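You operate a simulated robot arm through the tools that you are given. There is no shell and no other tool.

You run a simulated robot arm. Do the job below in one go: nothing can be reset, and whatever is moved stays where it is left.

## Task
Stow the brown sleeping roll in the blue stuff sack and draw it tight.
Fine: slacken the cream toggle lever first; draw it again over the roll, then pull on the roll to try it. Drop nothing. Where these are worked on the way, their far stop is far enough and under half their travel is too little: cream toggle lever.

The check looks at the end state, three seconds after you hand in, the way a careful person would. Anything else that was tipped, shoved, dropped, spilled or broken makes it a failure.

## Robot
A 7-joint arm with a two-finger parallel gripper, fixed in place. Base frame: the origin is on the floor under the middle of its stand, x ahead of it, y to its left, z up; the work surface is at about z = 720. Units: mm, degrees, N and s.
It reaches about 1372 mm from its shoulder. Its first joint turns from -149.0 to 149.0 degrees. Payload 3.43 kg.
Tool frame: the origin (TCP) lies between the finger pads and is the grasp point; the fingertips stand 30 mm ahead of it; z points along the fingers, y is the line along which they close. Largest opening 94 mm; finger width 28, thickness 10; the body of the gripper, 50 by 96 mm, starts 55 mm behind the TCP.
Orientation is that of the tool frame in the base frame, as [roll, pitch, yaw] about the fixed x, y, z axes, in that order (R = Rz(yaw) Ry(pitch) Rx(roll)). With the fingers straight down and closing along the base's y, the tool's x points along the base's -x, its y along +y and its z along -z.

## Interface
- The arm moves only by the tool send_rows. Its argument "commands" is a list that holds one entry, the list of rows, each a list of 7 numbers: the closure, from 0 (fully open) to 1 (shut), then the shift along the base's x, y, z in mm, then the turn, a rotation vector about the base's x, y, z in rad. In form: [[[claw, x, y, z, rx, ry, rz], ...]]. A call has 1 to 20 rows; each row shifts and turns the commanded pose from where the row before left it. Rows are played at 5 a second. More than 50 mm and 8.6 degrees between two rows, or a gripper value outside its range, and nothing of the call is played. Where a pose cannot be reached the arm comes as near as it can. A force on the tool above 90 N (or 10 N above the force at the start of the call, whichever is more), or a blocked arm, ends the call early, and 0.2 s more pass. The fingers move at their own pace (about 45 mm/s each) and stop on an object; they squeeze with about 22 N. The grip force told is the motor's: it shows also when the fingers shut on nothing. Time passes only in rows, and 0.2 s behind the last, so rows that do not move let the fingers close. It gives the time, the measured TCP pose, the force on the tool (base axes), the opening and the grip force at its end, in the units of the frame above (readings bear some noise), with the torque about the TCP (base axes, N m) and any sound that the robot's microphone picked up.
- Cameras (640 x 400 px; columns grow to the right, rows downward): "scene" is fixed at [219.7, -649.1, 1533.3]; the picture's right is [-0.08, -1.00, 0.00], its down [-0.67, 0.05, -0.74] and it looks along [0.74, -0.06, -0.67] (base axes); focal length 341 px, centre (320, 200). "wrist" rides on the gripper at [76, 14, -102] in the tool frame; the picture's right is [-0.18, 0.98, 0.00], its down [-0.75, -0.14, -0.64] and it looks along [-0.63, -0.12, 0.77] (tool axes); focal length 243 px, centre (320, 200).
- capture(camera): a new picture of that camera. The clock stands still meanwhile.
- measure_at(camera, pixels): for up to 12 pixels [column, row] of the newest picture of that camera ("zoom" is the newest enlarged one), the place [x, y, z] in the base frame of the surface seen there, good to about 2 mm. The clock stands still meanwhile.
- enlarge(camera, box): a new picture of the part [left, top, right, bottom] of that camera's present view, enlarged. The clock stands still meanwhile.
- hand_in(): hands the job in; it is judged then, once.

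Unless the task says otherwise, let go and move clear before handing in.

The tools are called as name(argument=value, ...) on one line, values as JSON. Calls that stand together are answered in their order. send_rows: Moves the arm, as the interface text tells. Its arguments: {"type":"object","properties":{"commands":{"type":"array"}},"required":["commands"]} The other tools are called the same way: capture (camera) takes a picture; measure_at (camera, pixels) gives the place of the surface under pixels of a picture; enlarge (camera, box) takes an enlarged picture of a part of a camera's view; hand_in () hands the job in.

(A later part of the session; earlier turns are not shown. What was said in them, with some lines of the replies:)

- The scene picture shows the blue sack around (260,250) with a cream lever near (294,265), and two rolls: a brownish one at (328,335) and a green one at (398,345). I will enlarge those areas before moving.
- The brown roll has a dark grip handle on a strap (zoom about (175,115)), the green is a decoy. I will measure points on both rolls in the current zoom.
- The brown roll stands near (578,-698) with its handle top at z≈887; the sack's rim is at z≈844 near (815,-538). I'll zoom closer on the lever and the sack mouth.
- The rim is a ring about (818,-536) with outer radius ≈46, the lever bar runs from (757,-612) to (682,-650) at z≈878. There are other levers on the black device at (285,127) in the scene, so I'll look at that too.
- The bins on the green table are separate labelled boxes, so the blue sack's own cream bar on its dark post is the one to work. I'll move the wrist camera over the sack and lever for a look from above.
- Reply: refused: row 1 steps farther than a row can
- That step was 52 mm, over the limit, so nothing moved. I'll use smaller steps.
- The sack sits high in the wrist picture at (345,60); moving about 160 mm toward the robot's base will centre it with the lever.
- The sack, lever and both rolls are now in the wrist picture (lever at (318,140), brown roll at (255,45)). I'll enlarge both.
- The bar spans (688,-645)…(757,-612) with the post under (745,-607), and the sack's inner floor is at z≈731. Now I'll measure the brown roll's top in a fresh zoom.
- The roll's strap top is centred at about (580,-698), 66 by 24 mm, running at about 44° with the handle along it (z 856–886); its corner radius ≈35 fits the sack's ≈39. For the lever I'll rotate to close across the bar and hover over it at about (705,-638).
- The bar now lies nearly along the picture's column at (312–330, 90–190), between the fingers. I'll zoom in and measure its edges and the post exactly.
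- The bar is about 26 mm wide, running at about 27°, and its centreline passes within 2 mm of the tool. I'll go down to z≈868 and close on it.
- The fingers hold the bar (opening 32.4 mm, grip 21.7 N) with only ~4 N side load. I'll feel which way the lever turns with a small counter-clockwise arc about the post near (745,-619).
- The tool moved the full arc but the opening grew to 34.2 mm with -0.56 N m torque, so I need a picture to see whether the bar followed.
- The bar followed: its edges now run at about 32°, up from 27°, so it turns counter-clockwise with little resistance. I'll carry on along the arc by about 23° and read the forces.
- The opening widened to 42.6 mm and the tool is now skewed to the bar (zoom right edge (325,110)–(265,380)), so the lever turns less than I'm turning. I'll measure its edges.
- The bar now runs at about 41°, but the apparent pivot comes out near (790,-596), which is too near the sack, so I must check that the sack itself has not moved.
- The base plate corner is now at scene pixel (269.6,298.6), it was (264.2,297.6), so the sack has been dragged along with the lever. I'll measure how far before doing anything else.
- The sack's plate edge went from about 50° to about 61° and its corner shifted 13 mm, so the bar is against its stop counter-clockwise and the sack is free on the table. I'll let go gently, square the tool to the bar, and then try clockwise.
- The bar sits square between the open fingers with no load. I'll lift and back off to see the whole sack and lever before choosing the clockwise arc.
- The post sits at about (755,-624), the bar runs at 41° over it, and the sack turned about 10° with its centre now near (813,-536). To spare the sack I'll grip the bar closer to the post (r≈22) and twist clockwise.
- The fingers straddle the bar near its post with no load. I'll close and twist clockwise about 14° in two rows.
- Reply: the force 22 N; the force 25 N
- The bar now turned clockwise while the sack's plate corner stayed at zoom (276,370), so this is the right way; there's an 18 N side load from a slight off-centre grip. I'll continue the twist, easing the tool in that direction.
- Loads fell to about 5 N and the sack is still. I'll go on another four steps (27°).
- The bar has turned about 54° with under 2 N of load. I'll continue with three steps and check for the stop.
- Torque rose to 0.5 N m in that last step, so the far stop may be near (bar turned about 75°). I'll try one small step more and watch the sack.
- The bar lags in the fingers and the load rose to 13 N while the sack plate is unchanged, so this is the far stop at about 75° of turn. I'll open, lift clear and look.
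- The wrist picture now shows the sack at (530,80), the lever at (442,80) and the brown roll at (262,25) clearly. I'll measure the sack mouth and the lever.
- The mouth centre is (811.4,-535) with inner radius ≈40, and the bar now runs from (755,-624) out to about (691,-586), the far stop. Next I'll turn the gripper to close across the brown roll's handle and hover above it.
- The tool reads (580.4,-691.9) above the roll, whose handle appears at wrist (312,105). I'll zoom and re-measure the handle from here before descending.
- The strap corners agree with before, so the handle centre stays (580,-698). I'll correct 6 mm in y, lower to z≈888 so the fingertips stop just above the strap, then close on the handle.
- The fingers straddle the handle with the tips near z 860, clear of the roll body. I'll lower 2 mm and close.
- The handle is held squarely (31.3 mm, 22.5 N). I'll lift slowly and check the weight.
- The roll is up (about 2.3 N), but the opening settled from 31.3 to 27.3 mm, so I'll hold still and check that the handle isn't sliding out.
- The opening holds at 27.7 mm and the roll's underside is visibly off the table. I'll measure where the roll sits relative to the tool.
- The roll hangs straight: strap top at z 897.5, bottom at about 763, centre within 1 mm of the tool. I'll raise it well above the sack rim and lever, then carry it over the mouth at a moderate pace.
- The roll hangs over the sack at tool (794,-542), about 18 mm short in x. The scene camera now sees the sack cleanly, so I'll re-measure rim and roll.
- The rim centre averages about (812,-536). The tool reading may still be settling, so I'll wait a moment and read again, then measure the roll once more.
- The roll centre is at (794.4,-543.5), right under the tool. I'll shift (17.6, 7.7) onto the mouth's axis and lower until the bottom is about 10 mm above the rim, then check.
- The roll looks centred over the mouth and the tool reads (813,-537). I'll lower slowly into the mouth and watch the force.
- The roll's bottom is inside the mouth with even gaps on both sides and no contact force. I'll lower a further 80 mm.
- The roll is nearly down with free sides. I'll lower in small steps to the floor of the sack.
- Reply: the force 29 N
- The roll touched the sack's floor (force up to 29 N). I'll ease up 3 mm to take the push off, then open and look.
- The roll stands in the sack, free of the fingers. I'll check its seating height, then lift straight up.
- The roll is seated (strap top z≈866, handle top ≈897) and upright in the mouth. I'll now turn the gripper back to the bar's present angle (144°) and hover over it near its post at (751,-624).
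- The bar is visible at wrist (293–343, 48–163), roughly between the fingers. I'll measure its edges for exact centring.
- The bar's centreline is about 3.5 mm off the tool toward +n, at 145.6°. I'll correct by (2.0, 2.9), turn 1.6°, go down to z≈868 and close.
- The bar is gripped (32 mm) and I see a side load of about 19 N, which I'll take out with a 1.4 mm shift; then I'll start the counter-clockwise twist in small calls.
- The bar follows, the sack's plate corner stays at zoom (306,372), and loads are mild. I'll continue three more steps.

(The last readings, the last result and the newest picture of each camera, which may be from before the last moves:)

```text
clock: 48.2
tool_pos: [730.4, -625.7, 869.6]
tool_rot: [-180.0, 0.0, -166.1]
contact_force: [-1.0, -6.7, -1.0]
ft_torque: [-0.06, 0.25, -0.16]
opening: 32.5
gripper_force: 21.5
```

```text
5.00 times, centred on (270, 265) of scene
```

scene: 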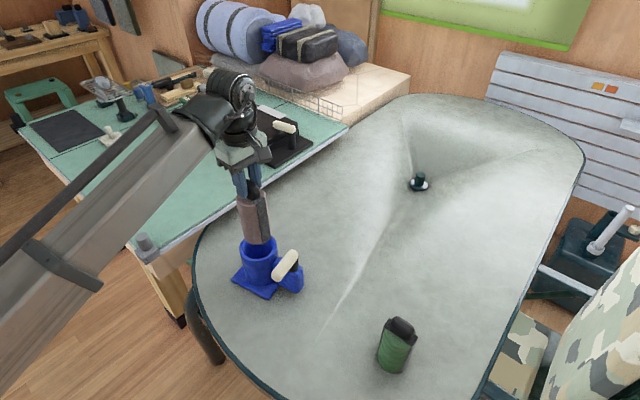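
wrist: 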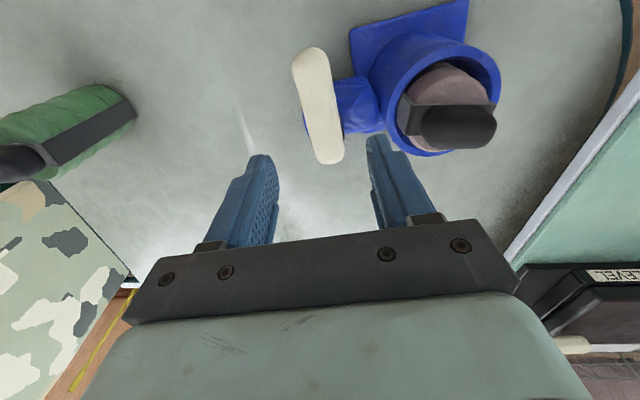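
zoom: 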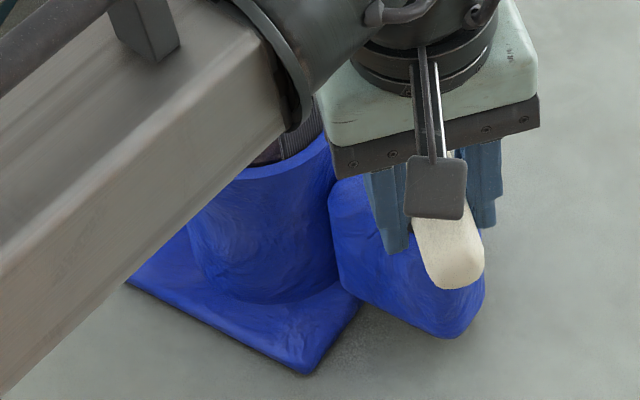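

The bar is at about 194° and the sack plate hasn't moved. I'll continue with single steps and watch the torque for the drawn stop.

send_rows(commands=[[[1, 0.77, -2.49, 0, 0, 0, 0.12], [1, 0, 0, 0, 0, 0, 0]]])

send_rows(commands=[[[1, 1.08, -2.42, 0, 0, 0, 0.12], [1, 0, 0, 0, 0, 0, 0]]])

send_rows(commands=[[[1, 0.6, -1.0, 0, 0, 0, 0.05], [1, 0, 0, 0, 0, 0, 0]]])

enlarge(camera="wrist", box=[230, 60, 450, 240])

enlarge(camera="scene", box=[220, 225, 320, 305])

```text
clock: 48.8
tool_pos: [730.7, -629.0, 869.9]
tool_rot: [-179.9, 0.0, -159.2]
contact_force: [-3.0, -11.4, -0.7]
ft_torque: [-0.09, 0.32, -0.28]
opening: 32.4
gripper_force: 21.9
```

```text
clock: 49.4
tool_pos: [731.2, -631.4, 870.0]
tool_rot: [-179.8, 0.0, -152.5]
contact_force: [-3.1, -17.4, 2.7]
ft_torque: [0.13, -0.2, -0.41]
opening: 32.5
gripper_force: 21.9
```

```text
clock: 50.0
tool_pos: [732.8, -629.1, 867.5]
tool_rot: [179.9, 0.0, -149.4]
contact_force: [-6.5, -8.4, 0.4]
ft_torque: [0.17, -0.22, -0.18]
opening: 32.4
gripper_force: 22.4
```

```text
2.22 times, centred on (340, 150) of wrist
```

zoom: 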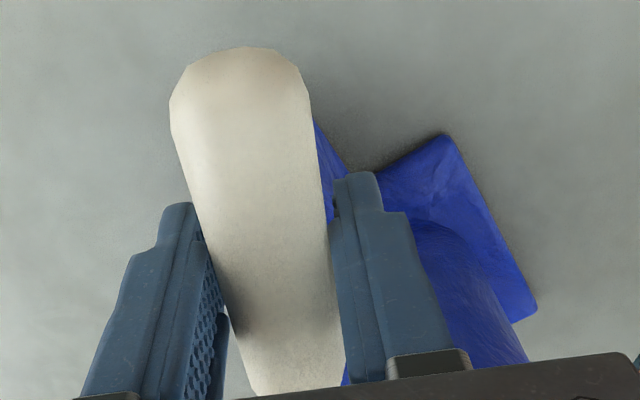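

```text
5.00 times, centred on (270, 265) of scene
```

zoom: 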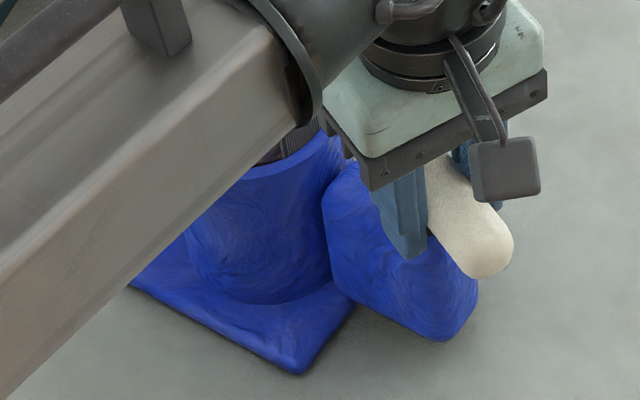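

The block corner moved slightly (zoom (450,337) to (440,340)), which is a small turn back clockwise from the side load, and the bar is at about 211°. I'll take small twist steps, easing the load.

send_rows(commands=[[[1, 0.27, -1.44, 0, 0, 0, 0.05], [1, 0, 0, 0, 0, 0, 0]]])

send_rows(commands=[[[1, 0.4, -1.2, 0, 0, 0, 0.05], [1, 0, 0, 0, 0, 0, 0]]])

enlarge(camera="wrist", box=[230, 60, 450, 240])

enlarge(camera="scene", box=[220, 225, 320, 305])

```text
clock: 50.6
tool_pos: [735.3, -631.8, 868.8]
tool_rot: [179.9, 0.1, -146.5]
contact_force: [-1.6, 2.0, 1.0]
ft_torque: [-0.09, 0.05, 0.23]
opening: 32.4
gripper_force: 22.5
```

```text
clock: 51.2
tool_pos: [736.2, -634.5, 868.4]
tool_rot: [179.9, 0.0, -143.7]
contact_force: [3.1, 3.3, -0.2]
ft_torque: [0.07, -0.17, -0.04]
opening: 32.5
gripper_force: 22.0
```

```text
2.22 times, centred on (340, 150) of wrist
```

zoom: 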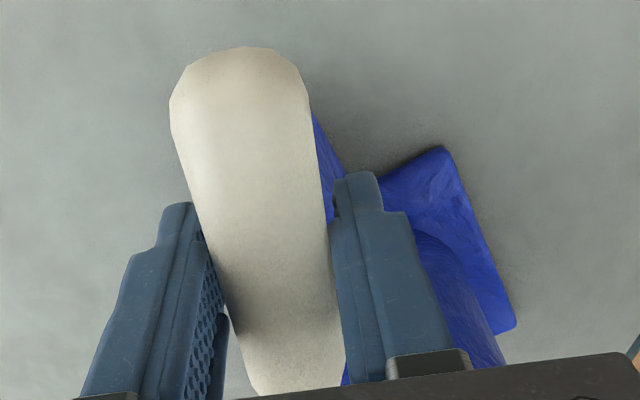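

```text
5.00 times, centred on (270, 265) of scene
```

zoom: 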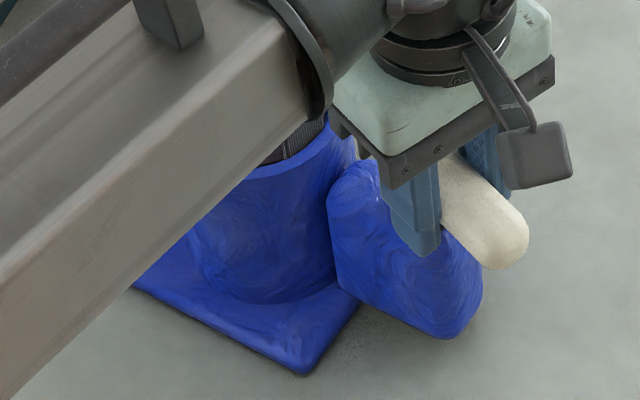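

Load is near zero and the bar is at about 216°. I'll measure the sack's present angle from its plate edge to know how far the drawn stop is.

measure_at(camera="zoom", pixels=[[301, 368], [140, 290], [220, 330], [352, 305], [445, 335], [475, 295], [345, 265], [330, 205], [335, 175], [260, 350]])

capture(camera="wrist")

measure_at(camera="wrist", pixels=[[393, 128], [418, 195], [402, 150], [410, 172], [370, 140], [375, 139], [280, 120], [325, 110], [330, 150], [305, 85]])

```text
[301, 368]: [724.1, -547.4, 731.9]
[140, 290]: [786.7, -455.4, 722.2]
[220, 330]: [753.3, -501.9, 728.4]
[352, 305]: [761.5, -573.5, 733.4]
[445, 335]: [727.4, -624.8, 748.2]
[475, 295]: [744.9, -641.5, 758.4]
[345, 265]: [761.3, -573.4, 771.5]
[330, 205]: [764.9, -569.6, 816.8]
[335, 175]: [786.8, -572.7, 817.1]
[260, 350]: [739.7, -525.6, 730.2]
```

```text
taken
```

wrist: 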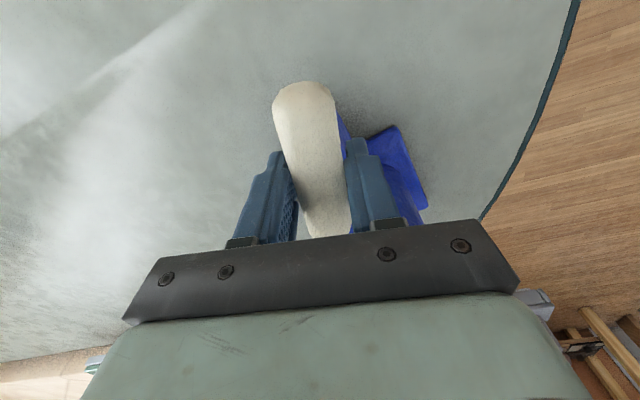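

```text
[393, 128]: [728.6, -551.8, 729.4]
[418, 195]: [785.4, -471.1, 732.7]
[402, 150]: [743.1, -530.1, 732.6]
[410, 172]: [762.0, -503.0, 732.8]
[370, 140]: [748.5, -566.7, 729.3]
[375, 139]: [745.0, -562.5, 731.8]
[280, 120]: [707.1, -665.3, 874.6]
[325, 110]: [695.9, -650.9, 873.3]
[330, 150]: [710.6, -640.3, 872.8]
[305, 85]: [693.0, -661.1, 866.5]
```

The sack's edge is at about 55° and the bar at about 216°, a difference matching the initial drawn state, so it should be at or by its stop. I'll press one more small twist to feel the stop.

send_rows(commands=[[[1, 0.6, -0.9, 0, 0, 0, 0.05], [1, 0, 0, 0, 0, 0, 0]]])

enlarge(camera="scene", box=[220, 225, 320, 305])

enlarge(camera="wrist", box=[230, 60, 450, 240])

```text
clock: 51.8
tool_pos: [735.9, -634.9, 870.0]
tool_rot: [-179.9, 0.0, -141.0]
contact_force: [4.3, 1.5, 0.7]
ft_torque: [-0.02, 0.07, -0.56]
opening: 32.8
gripper_force: 22.1
```

```text
5.00 times, centred on (270, 265) of scene
```

zoom: 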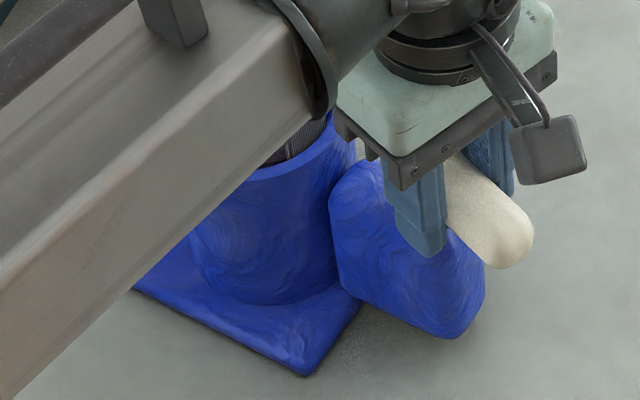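

```text
2.22 times, centred on (340, 150) of wrist
```

zoom: 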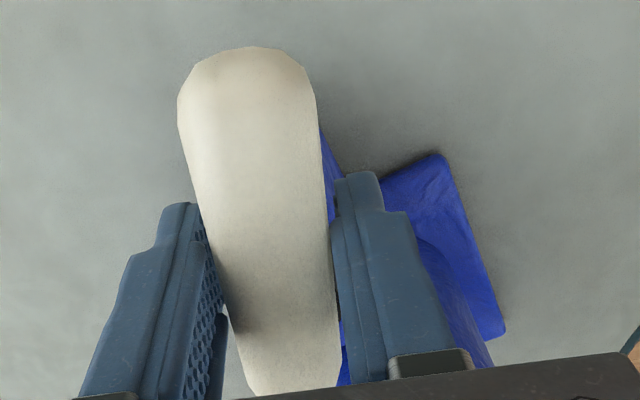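

Torque rose to 0.56 N m and the bar now lags in the fingers, so it is hard on its drawn stop with the sack still. I'll open, lift straight up and look.

send_rows(commands=[[[0.8, 0, 0, 0, 0, 0, -0.03], [0.5, 0, 0, 0, 0, 0, 0], [0.4, 0, 0, 0, 0, 0, 0], [0.4, 0, 0, 0, 0, 0, 0], [0.4, 0, 0, 40, 0, 0, 0], [0.4, 0, 0, 45, 0, 0, 0], [0.4, 0, 0, 40, 0, 0, 0], [0.4, 0, 0, 0, 0, 0, 0]]])

capture(camera="wrist")

enlarge(camera="scene", box=[220, 215, 330, 305])

```text
clock: 53.6
tool_pos: [730.3, -636.1, 992.9]
tool_rot: [179.9, 0.1, -142.7]
contact_force: [-0.8, 0.0, -0.3]
ft_torque: [0.01, 0.03, 0.01]
opening: 56.5
gripper_force: 0.0
```

```text
taken
```

wrist: 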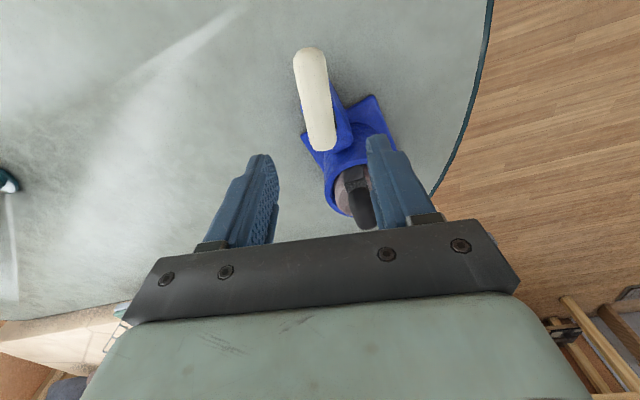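

```text
4.44 times, centred on (275, 260) of scene
```

zoom: 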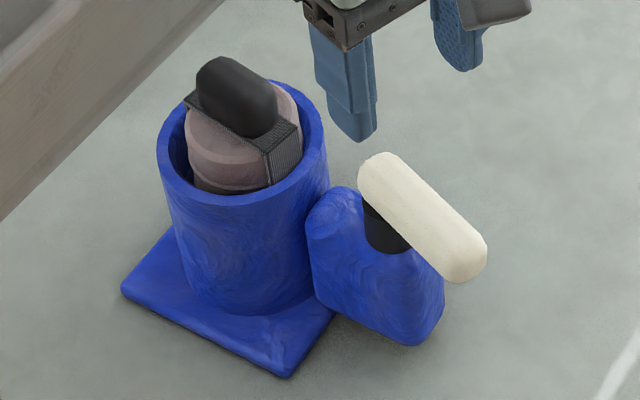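

The lever is back in its drawn position and the roll stands in the sack. I'll measure the handle and strap, plus the sack's place, before the test pull.

measure_at(camera="zoom", pixels=[[188, 100], [263, 148], [297, 125], [235, 85], [215, 70], [262, 110], [290, 372], [126, 290], [170, 170], [230, 205], [300, 185], [322, 150]])

measure_at(camera="zoom", pixels=[[375, 158], [478, 265], [425, 180], [395, 200], [455, 205], [430, 250], [385, 235], [440, 280], [375, 180], [415, 340], [470, 225], [410, 160]])

```text
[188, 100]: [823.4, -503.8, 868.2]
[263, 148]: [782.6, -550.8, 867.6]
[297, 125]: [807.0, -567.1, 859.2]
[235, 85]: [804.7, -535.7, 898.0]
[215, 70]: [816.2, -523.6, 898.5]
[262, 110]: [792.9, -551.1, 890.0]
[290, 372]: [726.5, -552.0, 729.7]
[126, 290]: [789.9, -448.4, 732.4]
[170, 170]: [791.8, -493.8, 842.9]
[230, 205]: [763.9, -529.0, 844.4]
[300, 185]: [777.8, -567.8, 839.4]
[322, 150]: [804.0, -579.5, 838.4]
```

```text
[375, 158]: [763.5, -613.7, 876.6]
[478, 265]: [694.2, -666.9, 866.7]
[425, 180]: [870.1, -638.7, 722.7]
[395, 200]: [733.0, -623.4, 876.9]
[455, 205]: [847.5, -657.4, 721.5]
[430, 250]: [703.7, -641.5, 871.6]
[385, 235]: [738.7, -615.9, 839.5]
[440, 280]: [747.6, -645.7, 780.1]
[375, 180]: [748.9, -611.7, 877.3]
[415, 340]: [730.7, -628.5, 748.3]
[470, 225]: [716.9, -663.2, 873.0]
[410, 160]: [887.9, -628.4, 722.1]
```

The strap's near edge runs from (782.6,-550.8) to (823.4,-503.8), so the handle lies at about 47° centred near (812,-535). I'll hover above it and re-measure with the wrist camera.

send_rows(commands=[[[0.4, 20, 25, 0, 0, 0, 0.045], [0.4, 20, 25, 0, 0, 0, 0.04], [0.4, 20, 25, 0, 0, 0, 0.04], [0.4, 18, 24, 0, 0, 0, 0.04], [0.4, 0, 0, -20, 0, 0, 0], [0.4, 0, 0, 0, 0, 0, 0], [0.4, 0, 0, 0, 0, 0, 0]]])

capture(camera="wrist")

enlarge(camera="wrist", box=[250, 30, 390, 170])

```text
clock: 55.2
tool_pos: [812.4, -538.6, 973.1]
tool_rot: [-179.9, -0.1, -133.1]
contact_force: [-0.6, -0.2, 0.5]
ft_torque: [0.0, 0.03, 0.01]
opening: 56.6
gripper_force: 0.0
```

```text
taken
```

wrist: 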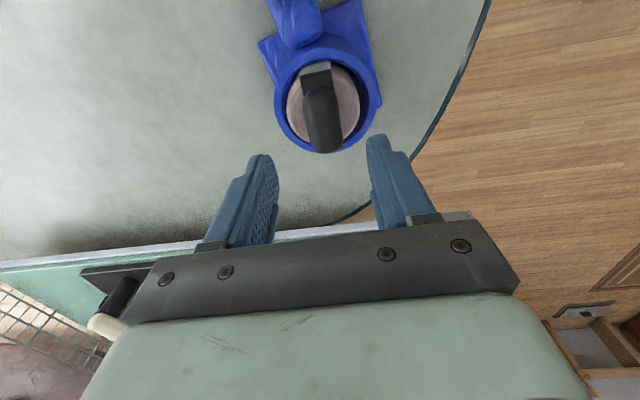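

```text
2.86 times, centred on (320, 100) of wrist
```

zoom: 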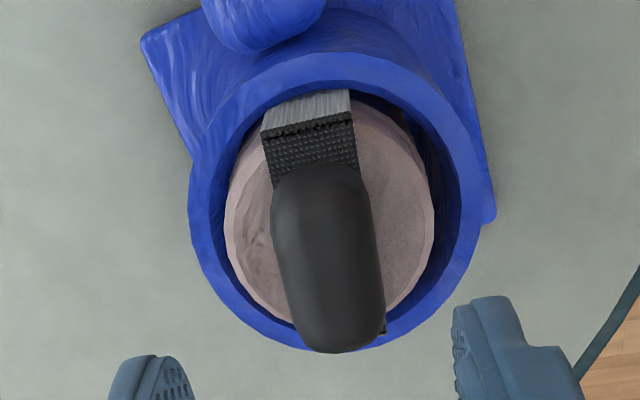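

measure_at(camera="zoom", pixels=[[264, 142], [351, 123], [270, 175], [357, 160], [362, 180], [383, 328], [275, 230], [370, 230], [320, 250], [335, 340], [240, 220], [420, 220]])

```text
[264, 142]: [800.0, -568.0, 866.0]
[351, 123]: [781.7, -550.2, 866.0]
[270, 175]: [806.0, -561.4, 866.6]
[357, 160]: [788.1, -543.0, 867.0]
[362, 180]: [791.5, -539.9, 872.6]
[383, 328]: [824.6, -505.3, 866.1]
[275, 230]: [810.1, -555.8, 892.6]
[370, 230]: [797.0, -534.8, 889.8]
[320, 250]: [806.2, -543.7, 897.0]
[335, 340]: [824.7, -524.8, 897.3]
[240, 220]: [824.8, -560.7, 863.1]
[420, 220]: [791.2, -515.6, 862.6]
```

The strap is centred at about (813.3,-535.2), at 46.5°; the tool is 3 mm off in y. I'll correct that and lower to z≈899, fingertips just above the strap.

send_rows(commands=[[[0.4, 0.9, 3.0, -20, 0, 0, 0], [0.4, 0, 0, -30, 0, 0, 0], [0.4, 0, 0, -16, 0, 0, 0], [0.4, 0, 0, -7, 0, 0, 0], [0.4, 0, 0, 0, 0, 0, 0]]])

capture(camera="wrist")

enlarge(camera="scene", box=[220, 195, 320, 305])

```text
clock: 56.4
tool_pos: [814.4, -533.4, 901.1]
tool_rot: [-179.9, 0.1, -133.2]
contact_force: [0.4, 0.2, 0.3]
ft_torque: [0.03, 0.0, -0.02]
opening: 56.6
gripper_force: 0.0
```

```text
taken
```

wrist: 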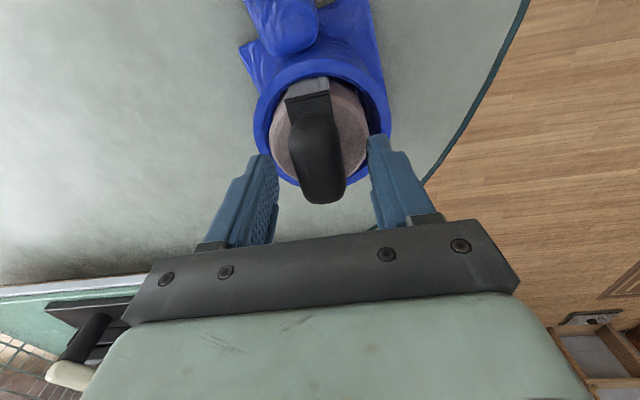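

```text
3.64 times, centred on (270, 250) of scene
```

zoom: 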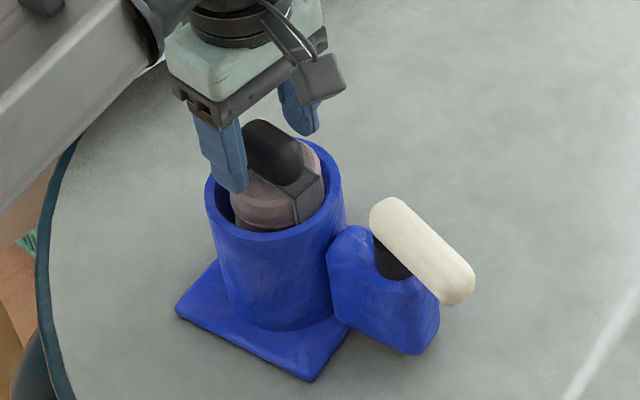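

The fingers straddle the handle. I'll lower 1.5 mm, close, and read the load.

send_rows(commands=[[[0.5, -0.5, -0.5, -1.5, 0, 0, 0], [0.6, 0, 0, 0, 0, 0, 0], [0.8, 0, 0, 0, 0, 0, 0], [1, 0, 0, 0, 0, 0, 0], [1, 0, 0, 0, 0, 0, 0], [1, 0, 0, 0, 0, 0, 0]]])

capture(camera="wrist")

```text
clock: 57.8
tool_pos: [813.7, -533.8, 901.9]
tool_rot: [-179.7, 0.1, -133.2]
contact_force: [2.8, -2.0, 21.8]
ft_torque: [-0.33, -0.42, 0.05]
opening: 27.7
gripper_force: 22.1
```

```text
taken
```

wrist: 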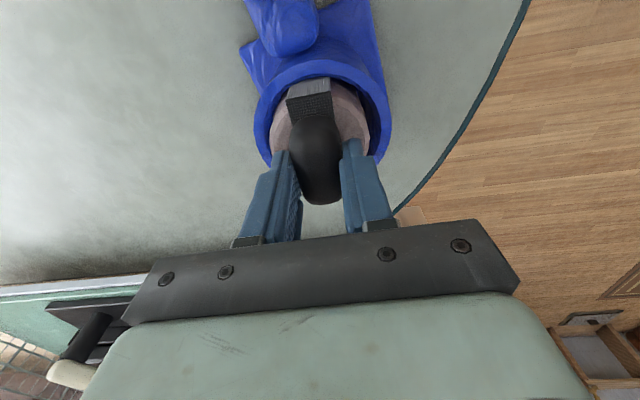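

The handle is held (27.7 mm), with the fingers pressing down about 22 N from the wedge of the rounded handle. I'll raise in small steps to turn that into an upward pull and watch the force and height.

send_rows(commands=[[[1, 0, 0, 2, 0, 0, 0], [1, 0, 0, 0, 0, 0, 0]]])

send_rows(commands=[[[1, 0, 0, 1.5, 0, 0, 0], [1, 0, 0, 0, 0, 0, 0]]])

send_rows(commands=[[[1, 0, 0, 1, 0, 0, 0], [1, 0, 0, 0, 0, 0, 0]]])

```text
clock: 58.4
tool_pos: [813.6, -532.7, 901.4]
tool_rot: [-180.0, 0.1, -133.3]
contact_force: [1.6, -1.9, 9.6]
ft_torque: [-0.34, -0.4, -0.06]
opening: 27.8
gripper_force: 21.8
```

```text
clock: 59.0
tool_pos: [814.2, -534.1, 902.0]
tool_rot: [-180.0, 0.1, -133.2]
contact_force: [1.4, -1.9, -5.0]
ft_torque: [-0.18, -0.3, 0.02]
opening: 27.6
gripper_force: 22.0
```

```text
clock: 59.6
tool_pos: [813.6, -533.8, 903.0]
tool_rot: [179.9, -0.1, -133.2]
contact_force: [1.2, 1.4, -16.4]
ft_torque: [0.24, -0.28, 0.02]
opening: 27.7
gripper_force: 21.7
```

The pull now reads 16.4 N with almost no rise, far more than the roll's 2.3 N weight, so it is held. I'll check in the picture that the sack itself is not lifting while I hold.

send_rows(commands=[[[1, 0, 0, 0, 0, 0, 0], [1, 0, 0, 0, 0, 0, 0]]])

enlarge(camera="scene", box=[220, 195, 320, 305])

capture(camera="wrist")

measure_at(camera="wrist", pixels=[[289, 103], [329, 95], [300, 108], [320, 104], [320, 150], [260, 130], [380, 110], [300, 70]])

```text
clock: 60.2
tool_pos: [814.4, -534.9, 903.4]
tool_rot: [-179.9, 0.0, -133.1]
contact_force: [0.1, 3.2, -9.4]
ft_torque: [0.34, -0.07, 0.02]
opening: 27.8
gripper_force: 22.2
```

```text
3.64 times, centred on (270, 250) of scene
```

zoom: 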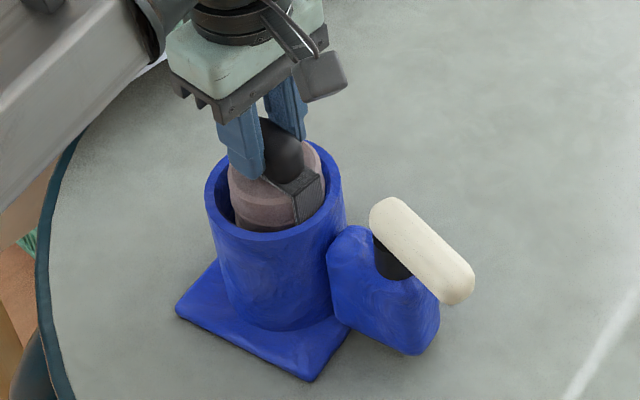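

```text
taken
```

wrist: 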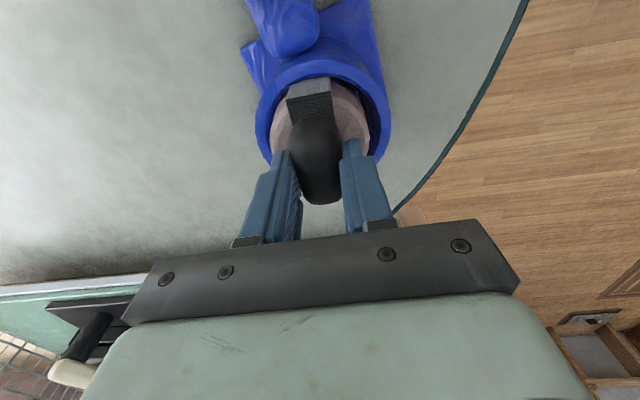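

```text
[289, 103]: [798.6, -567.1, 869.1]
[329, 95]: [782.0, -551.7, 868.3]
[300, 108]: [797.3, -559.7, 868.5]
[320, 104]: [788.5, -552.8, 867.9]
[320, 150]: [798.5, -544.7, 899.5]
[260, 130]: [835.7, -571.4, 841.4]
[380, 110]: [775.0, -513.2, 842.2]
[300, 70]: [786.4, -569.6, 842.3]
```

The sack plate hasn't lifted (corner still at zoom (310,380)); the strap top reads 868.5, about 2 mm up, and the pull eased to 9.4 N. I'll hold a bit longer to see whether it stays firm or creeps.

send_rows(commands=[[[1, 0, 0, 0, 0, 0, 0], [1, 0, 0, 0, 0, 0, 0], [1, 0, 0, 0, 0, 0, 0]]])

send_rows(commands=[[[1, 0, 0, 0, 0, 0, 0], [1, 0, 0, 0, 0, 0, 0], [1, 0, 0, 0, 0, 0, 0]]])

```text
clock: 61.0
tool_pos: [813.1, -533.9, 904.7]
tool_rot: [-179.9, 0.0, -133.3]
contact_force: [1.0, 0.9, -1.8]
ft_torque: [0.19, -0.01, 0.01]
opening: 27.9
gripper_force: 21.9
```

```text
clock: 61.8
tool_pos: [813.8, -534.8, 904.7]
tool_rot: [-179.9, 0.0, -133.2]
contact_force: [-0.4, 0.6, 0.8]
ft_torque: [-0.03, -0.01, -0.02]
opening: 27.8
gripper_force: 21.9
```

The force has relaxed to about zero, not the 2.3 N the roll alone would weigh, so the sack is carrying it. I'll measure whether the strap height changed, to see if the roll crept or the fingers slid.

capture(camera="wrist")

measure_at(camera="wrist", pixels=[[289, 103], [329, 95], [300, 108], [320, 104], [320, 150], [322, 190], [300, 70], [310, 108]])

enlarge(camera="scene", box=[220, 195, 320, 305])

measure_at(camera="zoom", pixels=[[293, 195], [280, 185], [310, 178], [280, 150], [235, 190], [215, 215], [275, 237], [310, 378]])

```text
taken
```

wrist: 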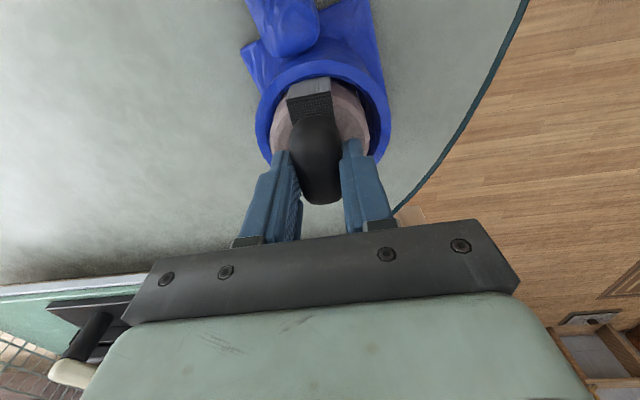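

```text
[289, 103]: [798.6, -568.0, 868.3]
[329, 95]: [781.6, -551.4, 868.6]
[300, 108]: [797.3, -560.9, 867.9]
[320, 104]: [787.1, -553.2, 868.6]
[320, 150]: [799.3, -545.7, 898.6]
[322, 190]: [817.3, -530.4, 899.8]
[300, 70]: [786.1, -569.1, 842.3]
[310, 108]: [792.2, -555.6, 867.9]
```

```text
3.64 times, centred on (270, 250) of scene
```

zoom: 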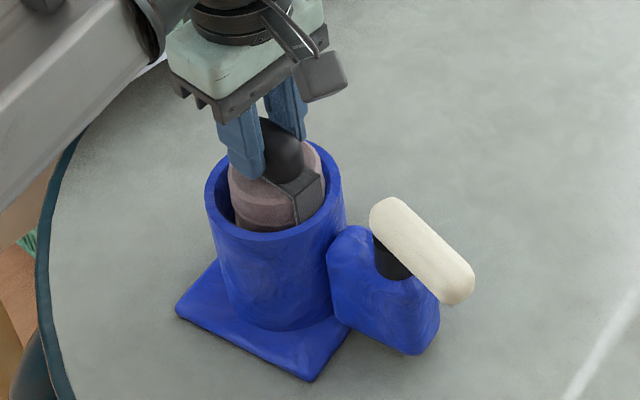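

```text
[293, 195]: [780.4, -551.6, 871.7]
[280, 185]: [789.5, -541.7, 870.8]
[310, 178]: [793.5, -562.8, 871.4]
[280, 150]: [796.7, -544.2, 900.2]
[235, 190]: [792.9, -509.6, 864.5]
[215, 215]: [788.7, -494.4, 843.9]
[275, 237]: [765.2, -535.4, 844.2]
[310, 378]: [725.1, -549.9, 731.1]
```

The roll stays at 868 while the tool crept from 903 to 904.7, so the fingers slid slightly and the sack is holding the roll. I'll make one more short pull to confirm it holds.

send_rows(commands=[[[1, 0, 0, 1.2, 0, 0, 0], [1, 0, 0, 0, 0, 0, 0]]])

capture(camera="wrist")

measure_at(camera="wrist", pixels=[[289, 103], [329, 95], [300, 108], [320, 104], [320, 150], [322, 190], [300, 70], [310, 108]])

```text
clock: 62.4
tool_pos: [813.2, -535.7, 904.8]
tool_rot: [179.9, 0.0, -133.2]
contact_force: [1.3, -0.7, -10.9]
ft_torque: [-0.1, -0.19, 0.03]
opening: 28.0
gripper_force: 22.3
```

```text
taken
```

wrist: 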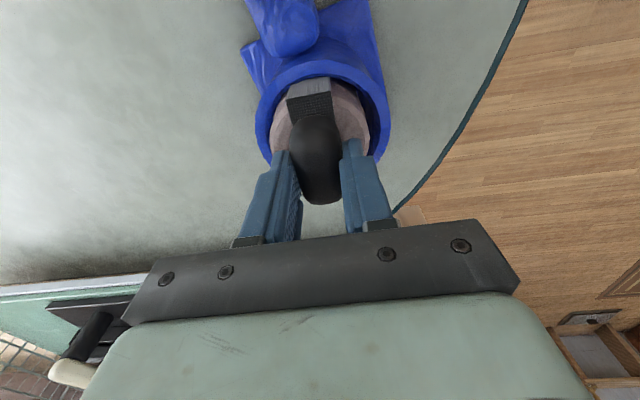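

```text
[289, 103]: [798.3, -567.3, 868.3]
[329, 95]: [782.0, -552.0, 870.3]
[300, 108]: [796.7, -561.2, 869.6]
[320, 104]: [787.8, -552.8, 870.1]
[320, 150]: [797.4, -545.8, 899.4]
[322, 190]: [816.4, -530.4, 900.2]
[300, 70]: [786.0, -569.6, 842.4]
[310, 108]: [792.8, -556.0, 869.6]
```

The second pull reads 10.9 N for 1.2 mm, so the drawn sack does hold the roll, with a little creep (strap about 869). I'll press it back down gently to its seat before letting go.

send_rows(commands=[[[1, 0, 0, -1.2, 0, 0, 0], [1, 0, 0, -1.5, 0, 0, 0], [1, 0, 0, 0, 0, 0, 0]]])

send_rows(commands=[[[1, 0, 0, -1.2, 0, 0, 0], [1, 0, 0, 0, 0, 0, 0]]])

capture(camera="wrist")

measure_at(camera="wrist", pixels=[[289, 103], [329, 95], [300, 108], [320, 104], [320, 150], [322, 190], [300, 70], [310, 108]])

```text
clock: 63.2
tool_pos: [812.5, -533.0, 903.1]
tool_rot: [-179.9, -0.1, -133.2]
contact_force: [1.2, -2.0, 12.4]
ft_torque: [-0.5, -0.31, 0.01]
opening: 27.4
gripper_force: 21.7
```

```text
clock: 63.8
tool_pos: [811.7, -533.7, 902.2]
tool_rot: [-179.9, 0.0, -133.2]
contact_force: [4.4, -3.3, 15.1]
ft_torque: [-0.34, -0.08, 0.05]
opening: 27.7
gripper_force: 22.1
```

```text
taken
```

wrist: 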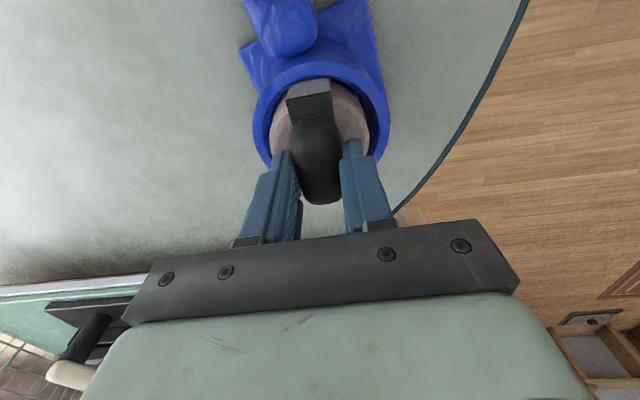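

```text
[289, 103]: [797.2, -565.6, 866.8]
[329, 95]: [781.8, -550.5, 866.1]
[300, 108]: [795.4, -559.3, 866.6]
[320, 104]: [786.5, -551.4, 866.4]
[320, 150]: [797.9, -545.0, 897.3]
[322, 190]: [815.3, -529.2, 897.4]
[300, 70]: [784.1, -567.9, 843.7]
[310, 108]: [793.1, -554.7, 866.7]
```

The strap is back at 866.5, fully seated. I'll relieve the press by 1.5 mm, open, and rise clear.

send_rows(commands=[[[1, 0, 0, 1.5, 0, 0, 0], [1, 0, 0, 0, 0, 0, 0], [0.8, 0, 0, 0, 0, 0, 0], [0.6, 0, 0, 0, 0, 0, 0], [0.4, 0, 0, 0, 0, 0, 0], [0.4, 0, 0, 0, 0, 0, 0], [0.4, 0, 0, 20, 0, 0, 0], [0.4, 0, 0, 40, 0, 0, 0], [0.4, 0, 0, 45, 0, 0, 0], [0.4, 0, 0, 45, 0, 0, 0], [0.4, -10, 0, 45, 0, 0, 0], [0.4, 0, 0, 0, 0, 0, 0]]])

capture(camera="scene")

enlarge(camera="scene", box=[220, 215, 330, 305])

capture(camera="wrist")

```text
clock: 66.4
tool_pos: [804.9, -535.8, 1096.9]
tool_rot: [-180.0, -0.1, -133.1]
contact_force: [0.1, -0.1, 0.4]
ft_torque: [0.0, 0.01, -0.01]
opening: 56.3
gripper_force: 0.1
```

```text
taken
```

scene: 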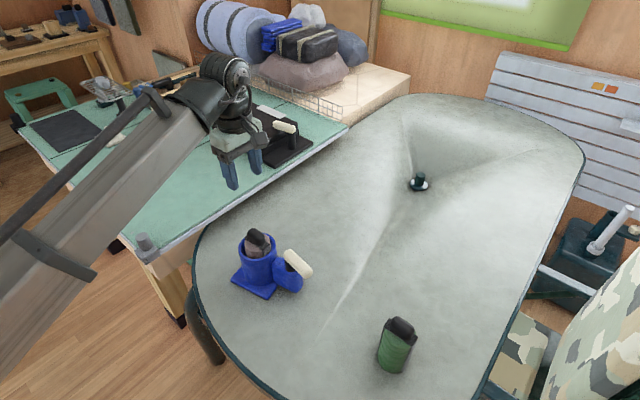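

```text
4.44 times, centred on (275, 260) of scene
```

zoom: 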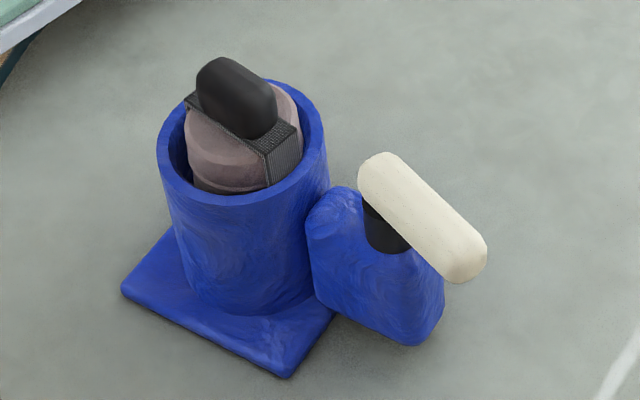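

```text
taken
```

wrist: 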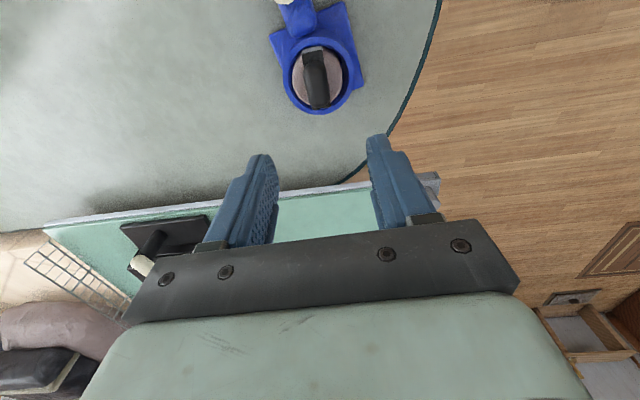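

The gripper is clear; the roll is upright in the sack, the lever looks drawn and the green roll is untouched. I'll do a last measurement of lever and sack angles against the start.

measure_at(camera="zoom", pixels=[[380, 153], [359, 178], [420, 235], [450, 270], [400, 210], [486, 250], [470, 215], [440, 190], [410, 165], [465, 280], [385, 175], [460, 255]])

measure_at(camera="zoom", pixels=[[288, 375], [124, 292], [206, 333], [330, 318], [312, 235], [308, 215], [415, 343], [442, 285], [230, 203], [165, 165], [325, 140], [285, 100]])

```text
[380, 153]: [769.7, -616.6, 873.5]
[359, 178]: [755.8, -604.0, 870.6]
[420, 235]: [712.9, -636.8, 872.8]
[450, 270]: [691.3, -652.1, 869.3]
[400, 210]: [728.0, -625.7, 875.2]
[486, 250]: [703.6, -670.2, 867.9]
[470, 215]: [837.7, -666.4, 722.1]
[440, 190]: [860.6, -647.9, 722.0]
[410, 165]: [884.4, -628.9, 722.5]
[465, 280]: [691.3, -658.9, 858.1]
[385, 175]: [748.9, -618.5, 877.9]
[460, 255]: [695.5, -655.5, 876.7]
```

```text
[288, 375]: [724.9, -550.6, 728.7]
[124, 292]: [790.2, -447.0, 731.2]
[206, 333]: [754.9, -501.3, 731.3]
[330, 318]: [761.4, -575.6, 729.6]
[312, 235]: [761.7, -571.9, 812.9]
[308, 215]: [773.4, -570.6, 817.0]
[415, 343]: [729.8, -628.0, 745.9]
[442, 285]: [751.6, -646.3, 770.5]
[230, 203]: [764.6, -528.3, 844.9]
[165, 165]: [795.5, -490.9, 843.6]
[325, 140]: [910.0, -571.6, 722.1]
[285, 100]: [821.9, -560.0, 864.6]
```

The bar's edge turned 8.1° and the sack's plate about 8° since the start, so the lever sits at the same drawn angle on the sack as before. The roll is seated (strap z≈866), the green roll is where it was, and the gripper is clear, so I'll hand in.

hand_in()

```text
The job is handed in.
```

The brown roll is seated in the blue sack and the cream lever is drawn again to its stop. The job is handed in, and I haven't seen the verdict.

- **Slackening:** I turned the lever about 75° to its far stop before putting the roll in.
- **Drawing tight:** After the roll touched the sack floor, I turned the lever back until it stopped. It now sits at the same angle on the sack as at the start.
- **Trying the roll:** I pulled up twice, at about 16 N and 11 N; the roll itself weighs about 2.3 N. The sack held it and did not lift. The roll crept up about 3 mm over the two pulls, so I pressed it back down to its seat before letting go.
- **The sack moved:** My first try at the lever was in the wrong direction and dragged the sack, which is loose on the table. It ended up turned about 8° with its centre about 5 mm off. I left it there so as not to disturb the drawn lever.
- **Everything else:** Nothing was dropped, the green roll was not touched, and the gripper is clear.
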